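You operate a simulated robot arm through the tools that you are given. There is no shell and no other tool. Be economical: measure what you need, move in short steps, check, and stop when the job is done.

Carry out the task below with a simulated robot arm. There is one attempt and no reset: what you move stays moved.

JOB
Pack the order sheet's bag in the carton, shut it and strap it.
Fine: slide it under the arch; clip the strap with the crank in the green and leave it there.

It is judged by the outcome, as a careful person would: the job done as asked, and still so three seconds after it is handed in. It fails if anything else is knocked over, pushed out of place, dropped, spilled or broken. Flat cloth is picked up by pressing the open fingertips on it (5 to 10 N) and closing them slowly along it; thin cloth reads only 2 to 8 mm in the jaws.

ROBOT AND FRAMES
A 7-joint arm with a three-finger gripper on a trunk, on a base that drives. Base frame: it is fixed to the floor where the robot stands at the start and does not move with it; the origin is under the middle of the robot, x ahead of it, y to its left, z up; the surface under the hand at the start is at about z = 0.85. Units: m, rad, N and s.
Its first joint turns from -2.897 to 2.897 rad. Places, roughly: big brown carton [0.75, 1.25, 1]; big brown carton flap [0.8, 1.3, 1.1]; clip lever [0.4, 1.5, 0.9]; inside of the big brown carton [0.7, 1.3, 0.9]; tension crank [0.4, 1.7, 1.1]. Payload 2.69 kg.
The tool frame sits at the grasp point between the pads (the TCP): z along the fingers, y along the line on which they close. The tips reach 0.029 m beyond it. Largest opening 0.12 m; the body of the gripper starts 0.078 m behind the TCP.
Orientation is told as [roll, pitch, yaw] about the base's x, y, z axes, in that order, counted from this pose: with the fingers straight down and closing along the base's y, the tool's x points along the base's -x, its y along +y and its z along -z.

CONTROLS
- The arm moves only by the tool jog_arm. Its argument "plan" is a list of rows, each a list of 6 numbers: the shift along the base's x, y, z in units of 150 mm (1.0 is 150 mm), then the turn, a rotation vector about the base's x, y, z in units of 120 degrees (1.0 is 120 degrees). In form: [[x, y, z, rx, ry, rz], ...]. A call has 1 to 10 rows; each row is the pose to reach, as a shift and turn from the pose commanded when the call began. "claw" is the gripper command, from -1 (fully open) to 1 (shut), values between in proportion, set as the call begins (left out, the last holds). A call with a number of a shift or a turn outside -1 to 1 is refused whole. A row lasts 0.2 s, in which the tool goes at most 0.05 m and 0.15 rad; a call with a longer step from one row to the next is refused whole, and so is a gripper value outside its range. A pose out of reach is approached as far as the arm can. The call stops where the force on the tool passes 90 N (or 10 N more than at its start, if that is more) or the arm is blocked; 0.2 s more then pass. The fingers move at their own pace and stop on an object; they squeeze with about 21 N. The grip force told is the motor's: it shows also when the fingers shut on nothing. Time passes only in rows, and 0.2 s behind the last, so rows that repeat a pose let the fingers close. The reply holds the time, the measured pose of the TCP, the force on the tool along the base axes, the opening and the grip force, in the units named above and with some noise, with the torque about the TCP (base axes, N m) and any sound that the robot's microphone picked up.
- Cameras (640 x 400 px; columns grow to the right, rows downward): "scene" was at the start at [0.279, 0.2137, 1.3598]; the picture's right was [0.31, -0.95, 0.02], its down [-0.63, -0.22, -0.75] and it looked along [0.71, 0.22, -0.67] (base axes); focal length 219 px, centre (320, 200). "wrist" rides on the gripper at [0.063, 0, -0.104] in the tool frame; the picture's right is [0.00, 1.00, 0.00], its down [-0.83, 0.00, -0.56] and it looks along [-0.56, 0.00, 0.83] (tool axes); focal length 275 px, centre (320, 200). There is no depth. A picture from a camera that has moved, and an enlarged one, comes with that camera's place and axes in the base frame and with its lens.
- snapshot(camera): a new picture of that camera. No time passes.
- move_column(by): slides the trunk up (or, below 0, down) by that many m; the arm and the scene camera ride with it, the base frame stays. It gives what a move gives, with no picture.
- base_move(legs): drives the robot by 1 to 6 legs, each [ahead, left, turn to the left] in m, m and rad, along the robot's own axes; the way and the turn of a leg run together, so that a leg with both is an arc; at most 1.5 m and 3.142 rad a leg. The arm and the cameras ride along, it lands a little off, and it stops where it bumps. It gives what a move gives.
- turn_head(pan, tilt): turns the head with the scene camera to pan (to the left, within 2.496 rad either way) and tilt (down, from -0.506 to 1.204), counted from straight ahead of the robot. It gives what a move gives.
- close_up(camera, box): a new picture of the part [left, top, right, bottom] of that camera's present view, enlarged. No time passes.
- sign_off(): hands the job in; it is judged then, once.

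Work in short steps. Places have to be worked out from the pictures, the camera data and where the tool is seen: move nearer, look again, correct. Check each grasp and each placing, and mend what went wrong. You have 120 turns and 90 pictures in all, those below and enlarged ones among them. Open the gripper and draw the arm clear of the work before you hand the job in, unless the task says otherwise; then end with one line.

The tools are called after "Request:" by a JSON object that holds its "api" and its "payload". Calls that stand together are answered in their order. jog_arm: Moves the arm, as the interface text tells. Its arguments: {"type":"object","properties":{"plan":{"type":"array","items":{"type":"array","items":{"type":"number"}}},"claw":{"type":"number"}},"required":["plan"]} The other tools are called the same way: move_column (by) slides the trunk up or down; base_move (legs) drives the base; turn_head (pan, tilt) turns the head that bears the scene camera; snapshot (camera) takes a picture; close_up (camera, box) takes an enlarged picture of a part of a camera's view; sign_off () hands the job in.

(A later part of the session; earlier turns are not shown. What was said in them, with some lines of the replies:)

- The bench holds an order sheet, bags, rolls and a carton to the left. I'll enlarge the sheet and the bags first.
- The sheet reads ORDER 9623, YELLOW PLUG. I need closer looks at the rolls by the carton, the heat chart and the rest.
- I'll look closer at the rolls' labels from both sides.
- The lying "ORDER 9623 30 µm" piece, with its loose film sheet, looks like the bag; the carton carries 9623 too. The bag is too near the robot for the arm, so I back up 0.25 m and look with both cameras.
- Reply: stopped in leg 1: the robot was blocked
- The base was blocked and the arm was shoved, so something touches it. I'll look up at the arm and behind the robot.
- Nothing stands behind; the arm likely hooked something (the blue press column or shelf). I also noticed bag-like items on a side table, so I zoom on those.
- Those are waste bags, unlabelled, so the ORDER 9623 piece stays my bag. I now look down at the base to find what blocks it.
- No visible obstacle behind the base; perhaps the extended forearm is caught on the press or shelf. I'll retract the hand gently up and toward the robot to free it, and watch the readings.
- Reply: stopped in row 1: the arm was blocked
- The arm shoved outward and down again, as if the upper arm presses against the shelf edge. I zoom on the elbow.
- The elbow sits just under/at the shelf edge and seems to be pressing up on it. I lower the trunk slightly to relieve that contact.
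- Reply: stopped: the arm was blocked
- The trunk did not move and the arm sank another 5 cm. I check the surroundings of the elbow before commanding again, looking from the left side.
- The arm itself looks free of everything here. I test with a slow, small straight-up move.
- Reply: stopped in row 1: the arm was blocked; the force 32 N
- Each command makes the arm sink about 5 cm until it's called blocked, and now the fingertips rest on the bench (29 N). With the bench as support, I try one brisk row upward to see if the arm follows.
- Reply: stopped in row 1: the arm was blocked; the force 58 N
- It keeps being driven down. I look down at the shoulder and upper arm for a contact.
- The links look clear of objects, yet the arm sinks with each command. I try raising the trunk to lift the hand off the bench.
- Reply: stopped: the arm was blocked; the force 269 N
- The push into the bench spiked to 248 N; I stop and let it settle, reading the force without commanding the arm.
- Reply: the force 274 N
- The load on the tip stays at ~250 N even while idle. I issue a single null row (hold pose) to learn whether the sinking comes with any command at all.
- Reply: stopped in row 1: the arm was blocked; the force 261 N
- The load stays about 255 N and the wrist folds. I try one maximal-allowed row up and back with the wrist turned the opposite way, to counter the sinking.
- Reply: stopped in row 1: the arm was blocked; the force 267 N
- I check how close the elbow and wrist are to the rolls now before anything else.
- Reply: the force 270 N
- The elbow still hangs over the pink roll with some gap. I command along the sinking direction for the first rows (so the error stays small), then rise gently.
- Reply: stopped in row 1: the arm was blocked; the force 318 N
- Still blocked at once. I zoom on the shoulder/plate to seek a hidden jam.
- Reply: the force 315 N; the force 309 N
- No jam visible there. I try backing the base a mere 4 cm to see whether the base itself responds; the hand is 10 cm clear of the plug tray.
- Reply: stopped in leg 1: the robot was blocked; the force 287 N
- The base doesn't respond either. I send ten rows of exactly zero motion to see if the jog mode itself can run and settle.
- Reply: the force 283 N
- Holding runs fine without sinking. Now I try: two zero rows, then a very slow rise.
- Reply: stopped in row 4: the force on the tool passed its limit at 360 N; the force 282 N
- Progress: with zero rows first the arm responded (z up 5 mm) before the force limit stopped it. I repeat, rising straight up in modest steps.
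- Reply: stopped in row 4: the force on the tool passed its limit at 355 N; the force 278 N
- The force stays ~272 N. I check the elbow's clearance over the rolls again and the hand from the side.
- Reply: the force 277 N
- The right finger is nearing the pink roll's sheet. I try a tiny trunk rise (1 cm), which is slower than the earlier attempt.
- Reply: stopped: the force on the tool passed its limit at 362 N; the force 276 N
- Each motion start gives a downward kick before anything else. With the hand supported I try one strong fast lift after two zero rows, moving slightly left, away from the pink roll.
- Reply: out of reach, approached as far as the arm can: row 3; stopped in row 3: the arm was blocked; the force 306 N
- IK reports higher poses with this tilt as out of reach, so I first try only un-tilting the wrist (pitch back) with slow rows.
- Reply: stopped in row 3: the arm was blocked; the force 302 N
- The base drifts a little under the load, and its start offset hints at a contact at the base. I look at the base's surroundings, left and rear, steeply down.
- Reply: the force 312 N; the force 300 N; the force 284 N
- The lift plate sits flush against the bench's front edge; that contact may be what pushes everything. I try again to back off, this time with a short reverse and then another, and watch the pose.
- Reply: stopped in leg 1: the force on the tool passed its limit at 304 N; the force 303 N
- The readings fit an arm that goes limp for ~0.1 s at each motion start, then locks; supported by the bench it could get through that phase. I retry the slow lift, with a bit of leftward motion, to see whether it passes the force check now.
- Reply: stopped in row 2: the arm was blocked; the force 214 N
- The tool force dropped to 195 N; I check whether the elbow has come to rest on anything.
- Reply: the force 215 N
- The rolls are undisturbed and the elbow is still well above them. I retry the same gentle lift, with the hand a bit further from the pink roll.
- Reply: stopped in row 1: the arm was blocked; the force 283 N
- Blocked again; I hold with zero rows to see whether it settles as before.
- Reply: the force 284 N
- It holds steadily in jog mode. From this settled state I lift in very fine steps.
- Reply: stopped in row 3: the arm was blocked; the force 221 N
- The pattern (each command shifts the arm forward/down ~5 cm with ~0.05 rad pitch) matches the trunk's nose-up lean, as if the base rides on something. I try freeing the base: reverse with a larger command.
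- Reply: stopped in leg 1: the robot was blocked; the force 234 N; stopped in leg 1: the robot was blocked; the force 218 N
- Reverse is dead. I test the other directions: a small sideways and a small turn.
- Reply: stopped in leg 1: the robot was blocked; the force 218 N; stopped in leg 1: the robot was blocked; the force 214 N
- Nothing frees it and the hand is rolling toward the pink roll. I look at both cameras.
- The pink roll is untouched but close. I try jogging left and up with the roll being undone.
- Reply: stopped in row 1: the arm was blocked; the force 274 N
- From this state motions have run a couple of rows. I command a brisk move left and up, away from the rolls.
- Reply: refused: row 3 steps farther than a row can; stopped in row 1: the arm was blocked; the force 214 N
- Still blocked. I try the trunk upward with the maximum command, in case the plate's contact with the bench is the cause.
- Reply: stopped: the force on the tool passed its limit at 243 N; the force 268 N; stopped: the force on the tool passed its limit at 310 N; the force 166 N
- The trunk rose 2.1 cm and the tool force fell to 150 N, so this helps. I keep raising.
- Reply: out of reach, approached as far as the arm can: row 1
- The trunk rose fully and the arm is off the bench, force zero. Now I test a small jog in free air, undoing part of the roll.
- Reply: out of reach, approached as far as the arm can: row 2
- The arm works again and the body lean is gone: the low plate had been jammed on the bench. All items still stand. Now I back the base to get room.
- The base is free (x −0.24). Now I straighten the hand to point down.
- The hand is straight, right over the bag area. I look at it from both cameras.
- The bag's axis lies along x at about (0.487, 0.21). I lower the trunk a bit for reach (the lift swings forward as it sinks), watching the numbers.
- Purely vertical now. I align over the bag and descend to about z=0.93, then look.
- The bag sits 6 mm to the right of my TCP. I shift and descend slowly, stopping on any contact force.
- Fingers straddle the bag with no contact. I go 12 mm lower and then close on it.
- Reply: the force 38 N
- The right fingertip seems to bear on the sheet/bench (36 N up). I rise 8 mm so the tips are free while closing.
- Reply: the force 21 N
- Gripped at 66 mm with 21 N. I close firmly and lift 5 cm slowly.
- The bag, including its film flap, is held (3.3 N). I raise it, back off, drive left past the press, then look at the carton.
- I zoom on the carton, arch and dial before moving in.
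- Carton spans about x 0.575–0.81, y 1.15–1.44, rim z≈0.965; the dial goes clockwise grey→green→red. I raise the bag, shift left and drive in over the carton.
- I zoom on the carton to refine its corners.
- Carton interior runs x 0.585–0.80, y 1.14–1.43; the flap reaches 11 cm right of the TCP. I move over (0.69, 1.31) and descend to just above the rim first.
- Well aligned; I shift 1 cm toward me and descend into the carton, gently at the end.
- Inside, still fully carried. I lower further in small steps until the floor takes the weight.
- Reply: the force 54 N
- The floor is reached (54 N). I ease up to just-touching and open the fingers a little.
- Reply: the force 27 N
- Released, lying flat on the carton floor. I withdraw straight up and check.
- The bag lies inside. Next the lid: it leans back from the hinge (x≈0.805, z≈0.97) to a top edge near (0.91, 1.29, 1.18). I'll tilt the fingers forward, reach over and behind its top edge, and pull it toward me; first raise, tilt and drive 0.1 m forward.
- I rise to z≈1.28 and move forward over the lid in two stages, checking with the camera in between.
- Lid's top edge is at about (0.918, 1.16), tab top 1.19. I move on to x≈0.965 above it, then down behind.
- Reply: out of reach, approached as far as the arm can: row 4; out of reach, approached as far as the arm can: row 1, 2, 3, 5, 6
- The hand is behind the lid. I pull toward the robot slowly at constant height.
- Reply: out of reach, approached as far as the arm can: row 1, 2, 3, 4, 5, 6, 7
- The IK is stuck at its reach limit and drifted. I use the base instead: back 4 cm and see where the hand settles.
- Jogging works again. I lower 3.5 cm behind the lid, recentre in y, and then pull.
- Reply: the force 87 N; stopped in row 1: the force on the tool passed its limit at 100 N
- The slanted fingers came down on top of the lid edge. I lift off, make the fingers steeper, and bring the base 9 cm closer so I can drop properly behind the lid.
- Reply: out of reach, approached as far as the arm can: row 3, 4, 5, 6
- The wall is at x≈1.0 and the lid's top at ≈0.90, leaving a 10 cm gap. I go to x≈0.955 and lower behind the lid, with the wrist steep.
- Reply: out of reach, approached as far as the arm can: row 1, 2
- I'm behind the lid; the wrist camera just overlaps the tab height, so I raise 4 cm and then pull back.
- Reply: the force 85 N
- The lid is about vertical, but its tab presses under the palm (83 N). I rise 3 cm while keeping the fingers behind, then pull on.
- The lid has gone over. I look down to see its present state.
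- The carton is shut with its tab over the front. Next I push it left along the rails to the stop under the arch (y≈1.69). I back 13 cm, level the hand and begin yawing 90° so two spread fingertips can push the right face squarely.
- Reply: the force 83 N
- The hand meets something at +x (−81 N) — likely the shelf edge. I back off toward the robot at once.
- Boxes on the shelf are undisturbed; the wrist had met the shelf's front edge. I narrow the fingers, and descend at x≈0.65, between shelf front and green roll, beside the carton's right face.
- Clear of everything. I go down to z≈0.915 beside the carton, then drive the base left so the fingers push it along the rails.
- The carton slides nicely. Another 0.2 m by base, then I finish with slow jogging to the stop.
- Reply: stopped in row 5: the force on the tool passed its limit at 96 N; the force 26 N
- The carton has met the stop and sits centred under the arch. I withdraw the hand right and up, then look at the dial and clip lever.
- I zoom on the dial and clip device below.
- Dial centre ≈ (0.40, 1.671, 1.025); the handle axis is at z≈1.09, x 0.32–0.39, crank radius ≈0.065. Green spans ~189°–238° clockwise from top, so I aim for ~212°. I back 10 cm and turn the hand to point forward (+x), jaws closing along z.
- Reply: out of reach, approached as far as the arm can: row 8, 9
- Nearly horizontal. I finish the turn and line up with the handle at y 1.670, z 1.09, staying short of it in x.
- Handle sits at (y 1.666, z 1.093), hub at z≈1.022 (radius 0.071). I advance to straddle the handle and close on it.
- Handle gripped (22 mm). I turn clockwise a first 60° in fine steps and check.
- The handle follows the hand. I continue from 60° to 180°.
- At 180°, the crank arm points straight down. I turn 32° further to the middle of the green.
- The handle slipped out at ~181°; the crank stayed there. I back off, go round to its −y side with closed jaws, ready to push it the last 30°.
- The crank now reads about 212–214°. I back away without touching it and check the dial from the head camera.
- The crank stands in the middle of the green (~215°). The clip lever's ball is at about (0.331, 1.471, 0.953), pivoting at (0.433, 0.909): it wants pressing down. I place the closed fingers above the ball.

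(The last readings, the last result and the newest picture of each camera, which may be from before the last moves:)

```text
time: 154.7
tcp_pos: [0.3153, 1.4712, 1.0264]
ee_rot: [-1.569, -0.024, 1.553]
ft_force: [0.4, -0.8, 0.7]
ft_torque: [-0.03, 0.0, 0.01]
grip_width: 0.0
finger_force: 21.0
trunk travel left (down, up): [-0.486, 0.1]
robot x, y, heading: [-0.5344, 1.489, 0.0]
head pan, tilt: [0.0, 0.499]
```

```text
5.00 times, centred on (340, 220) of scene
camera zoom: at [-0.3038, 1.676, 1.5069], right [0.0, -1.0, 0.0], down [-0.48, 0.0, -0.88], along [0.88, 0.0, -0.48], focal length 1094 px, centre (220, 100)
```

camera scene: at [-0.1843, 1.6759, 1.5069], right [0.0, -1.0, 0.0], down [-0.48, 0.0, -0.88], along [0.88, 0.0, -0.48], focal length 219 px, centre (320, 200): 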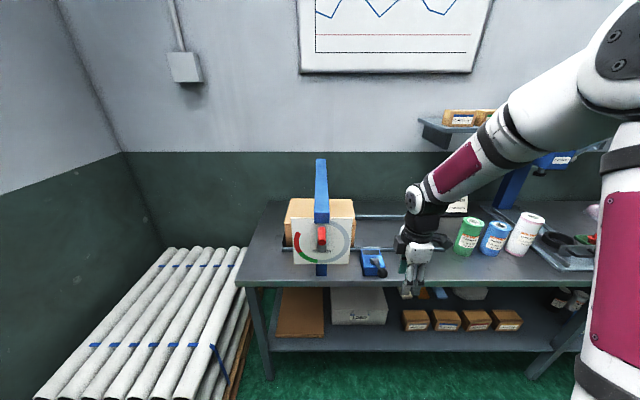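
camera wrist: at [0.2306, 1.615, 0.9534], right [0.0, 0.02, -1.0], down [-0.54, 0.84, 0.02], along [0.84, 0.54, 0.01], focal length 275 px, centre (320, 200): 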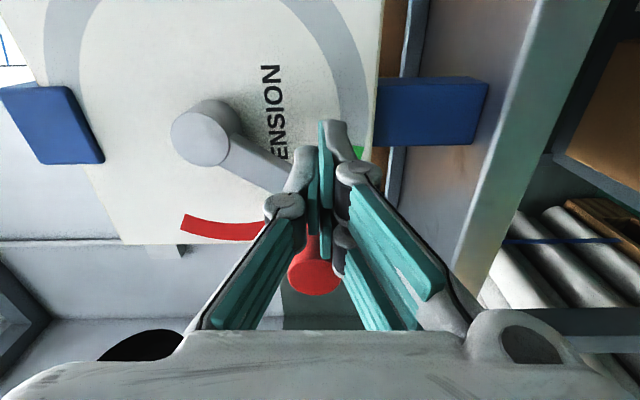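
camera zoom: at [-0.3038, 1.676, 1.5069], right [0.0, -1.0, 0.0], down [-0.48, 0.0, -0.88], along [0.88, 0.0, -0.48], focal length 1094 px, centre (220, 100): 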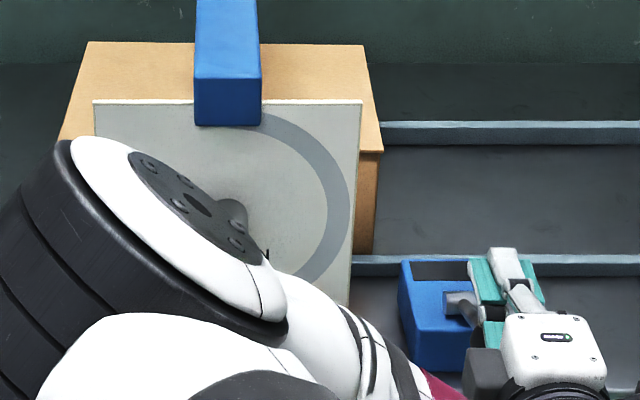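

The fingers are over the ball. I press down slowly, watching the force and any sound.

Request:
{"api": "jog_arm", "payload": {"plan": [[0, 0, -0.15, 0, 0, 0], [0, 0, -0.27, 0, 0, 0], [0, 0, -0.34, 0, 0, 0], [0, 0, -0.41, 0, 0, 0], [0, 0, -0.48, 0, 0, 0], [0, 0, -0.55, 0, 0, 0], [0, 0, -0.62, 0, 0, 0], [0, 0, -0.69, 0, 0, 0]]}}

```text
time: 156.5
tcp_pos: [0.3132, 1.4707, 0.922]
ee_rot: [-1.569, -0.025, 1.552]
ft_force: [-0.3, 0.3, 4.7]
ft_torque: [-0.05, -0.03, -0.01]
grip_width: 0.0
finger_force: 20.9
trunk travel left (down, up): [-0.486, 0.1]
robot x, y, heading: [-0.5352, 1.4821, 0.001]
head pan, tilt: [0.0, 0.499]
```

The lever yields with ~5 N. I press on further.

Request:
{"api": "jog_arm", "payload": {"plan": [[0, 0, -0.07, 0, 0, 0], [0, 0, -0.14, 0, 0, 0], [0, 0, -0.21, 0, 0, 0], [0, 0, -0.28, 0, 0, 0], [0, 0, -0.35, 0, 0, 0], [0, 0, -0.42, 0, 0, 0], [0, 0, -0.49, 0, 0, 0]]}}

Request:
{"api": "close_up", "payload": {"camera": "scene", "box": [330, 200, 420, 260]}}

```text
time: 157.2
tcp_pos: [0.3172, 1.4694, 0.9208]
ee_rot: [-1.618, -0.02, 1.555]
ft_force: [-12.7, -3.8, 35.6]
ft_torque: [-0.17, -0.13, -0.07]
grip_width: 0.0
finger_force: 20.9
trunk travel left (down, up): [-0.486, 0.1]
robot x, y, heading: [-0.5346, 1.4853, -0.0]
head pan, tilt: [0.0, 0.499]
stopped in row 3: the force on the tool passed its limit at 97 N (the readings are from after the stop); the commanded pose is now the measured one
```

```text
6.67 times, centred on (375, 230) of scene
camera zoom: at [-0.3061, 1.6759, 1.5071], right [0.0, -1.0, 0.0], down [-0.48, 0.0, -0.88], along [0.88, 0.0, -0.48], focal length 1459 px, centre (-47, 0)
```

zoom: 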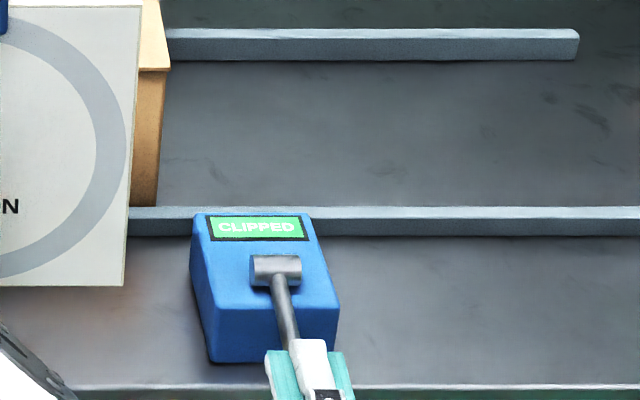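

The device shows a green "CLIPPED". I lift off the lever, back the arm and base away from the work, and open the gripper.

Request:
{"api": "jog_arm", "payload": {"plan": [[0, 0, 0.1, 0, 0, 0], [-0.1, 0, 0.3, 0, 0, 0], [-0.4, 0, 0.5, 0, 0, 0], [-0.7, 0, 0.5, 0, 0, 0], [-0.7, 0, 0.5, 0, 0, 0]]}}

Request:
{"api": "base_move", "payload": {"legs": [[-0.35, 0, 0], [0, -0.4, 0]]}}

Request:
{"api": "jog_arm", "payload": {"plan": [[0, 0, 0, 0, 0, 0], [0, 0, 0, 0, 0, 0], [0, 0, 0, 0, 0, 0]], "claw": -1}}

Request:
{"api": "turn_head", "payload": {"pan": 0.2, "tilt": 0.4}}

Request:
{"api": "snapshot", "payload": {"camera": "scene"}}

```text
refused: row 3 steps farther than a row can; nothing moved
```

```text
time: 161.5
tcp_pos: [-0.0338, 1.0721, 0.9147]
ee_rot: [-1.604, -0.021, 1.555]
ft_force: [-0.4, -0.1, -0.7]
ft_torque: [0.0, 0.0, -0.02]
grip_width: 0.0
finger_force: 21.0
trunk travel left (down, up): [-0.486, 0.1]
robot x, y, heading: [-0.8846, 1.0837, -0.001]
head pan, tilt: [0.0, 0.499]
```

```text
time: 162.3
tcp_pos: [-0.0348, 1.0728, 0.9139]
ee_rot: [-1.603, -0.02, 1.558]
ft_force: [-0.6, -0.5, 0.0]
ft_torque: [0.04, 0.0, -0.01]
grip_width: 0.1199
finger_force: 0.0
trunk travel left (down, up): [-0.486, 0.1]
robot x, y, heading: [-0.8845, 1.0938, -0.003]
head pan, tilt: [0.0, 0.499]
```

```text
time: 163.1
tcp_pos: [-0.0337, 1.0726, 0.9147]
ee_rot: [-1.605, -0.022, 1.556]
ft_force: [-0.7, -0.1, -0.8]
ft_torque: [-0.01, -0.02, -0.01]
grip_width: 0.1197
finger_force: 0.1
trunk travel left (down, up): [-0.486, 0.1]
robot x, y, heading: [-0.8883, 1.0871, -0.003]
head pan, tilt: [0.201, 0.4]
```

```text
6 pictures are left
camera scene: at [-0.655, 1.297, 1.5161], right [0.2, -0.98, 0.0], down [-0.38, -0.08, -0.92], along [0.9, 0.18, -0.39], focal length 219 px, centre (320, 200)
```

scene: 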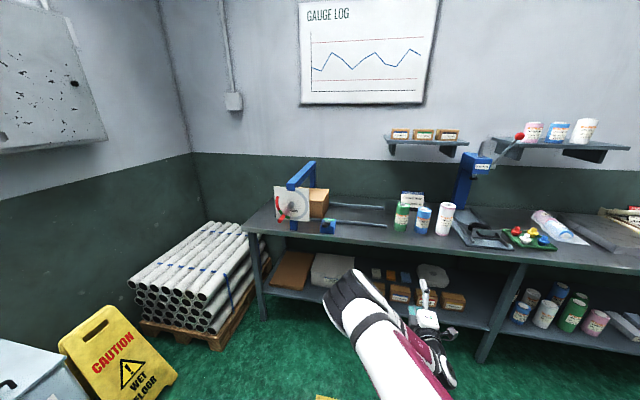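

The lift-off row was refused but the straight reverse slid clear. I verify the dial and clip, and the other items on the bench.

Request:
{"api": "close_up", "payload": {"camera": "scene", "box": [260, 150, 370, 245]}}

Request:
{"api": "close_up", "payload": {"camera": "scene", "box": [370, 110, 640, 270]}}

```text
4.21 times, centred on (315, 198) of scene
camera zoom: at [-0.655, 1.297, 1.5161], right [0.2, -0.98, 0.0], down [-0.38, -0.08, -0.92], along [0.9, 0.18, -0.39], focal length 922 px, centre (341, 210)
```

zoom: 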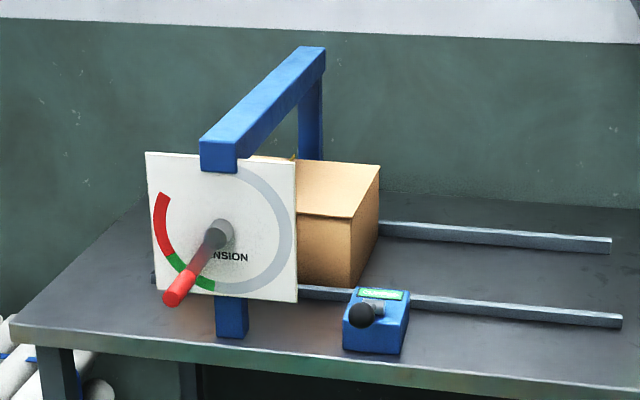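

```text
2.37 times, centred on (505, 190) of scene
camera zoom: at [-0.655, 1.297, 1.5161], right [0.2, -0.98, 0.0], down [-0.38, -0.08, -0.92], along [0.9, 0.18, -0.39], focal length 519 px, centre (-118, 224)
```

zoom: 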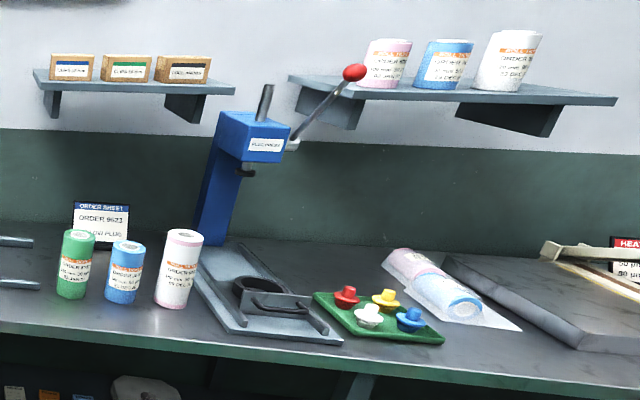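

The dial is in the green, the clip shows green, the carton is shut under the arch, and the other items are all upright in place. The arm is clear with the gripper open, so I hand the job in.

Request:
{"api": "sign_off", "payload": {}}

```text
The job is handed in.
```

I packed the order 9623 bag in its carton, shut the carton and slid it to the stop under the arch. The clip reads CLIPPED and the crank is still in the green; early on the robot jammed on the bench and the arm pressed it hard, but nothing looked knocked over or out of place in the last pictures.
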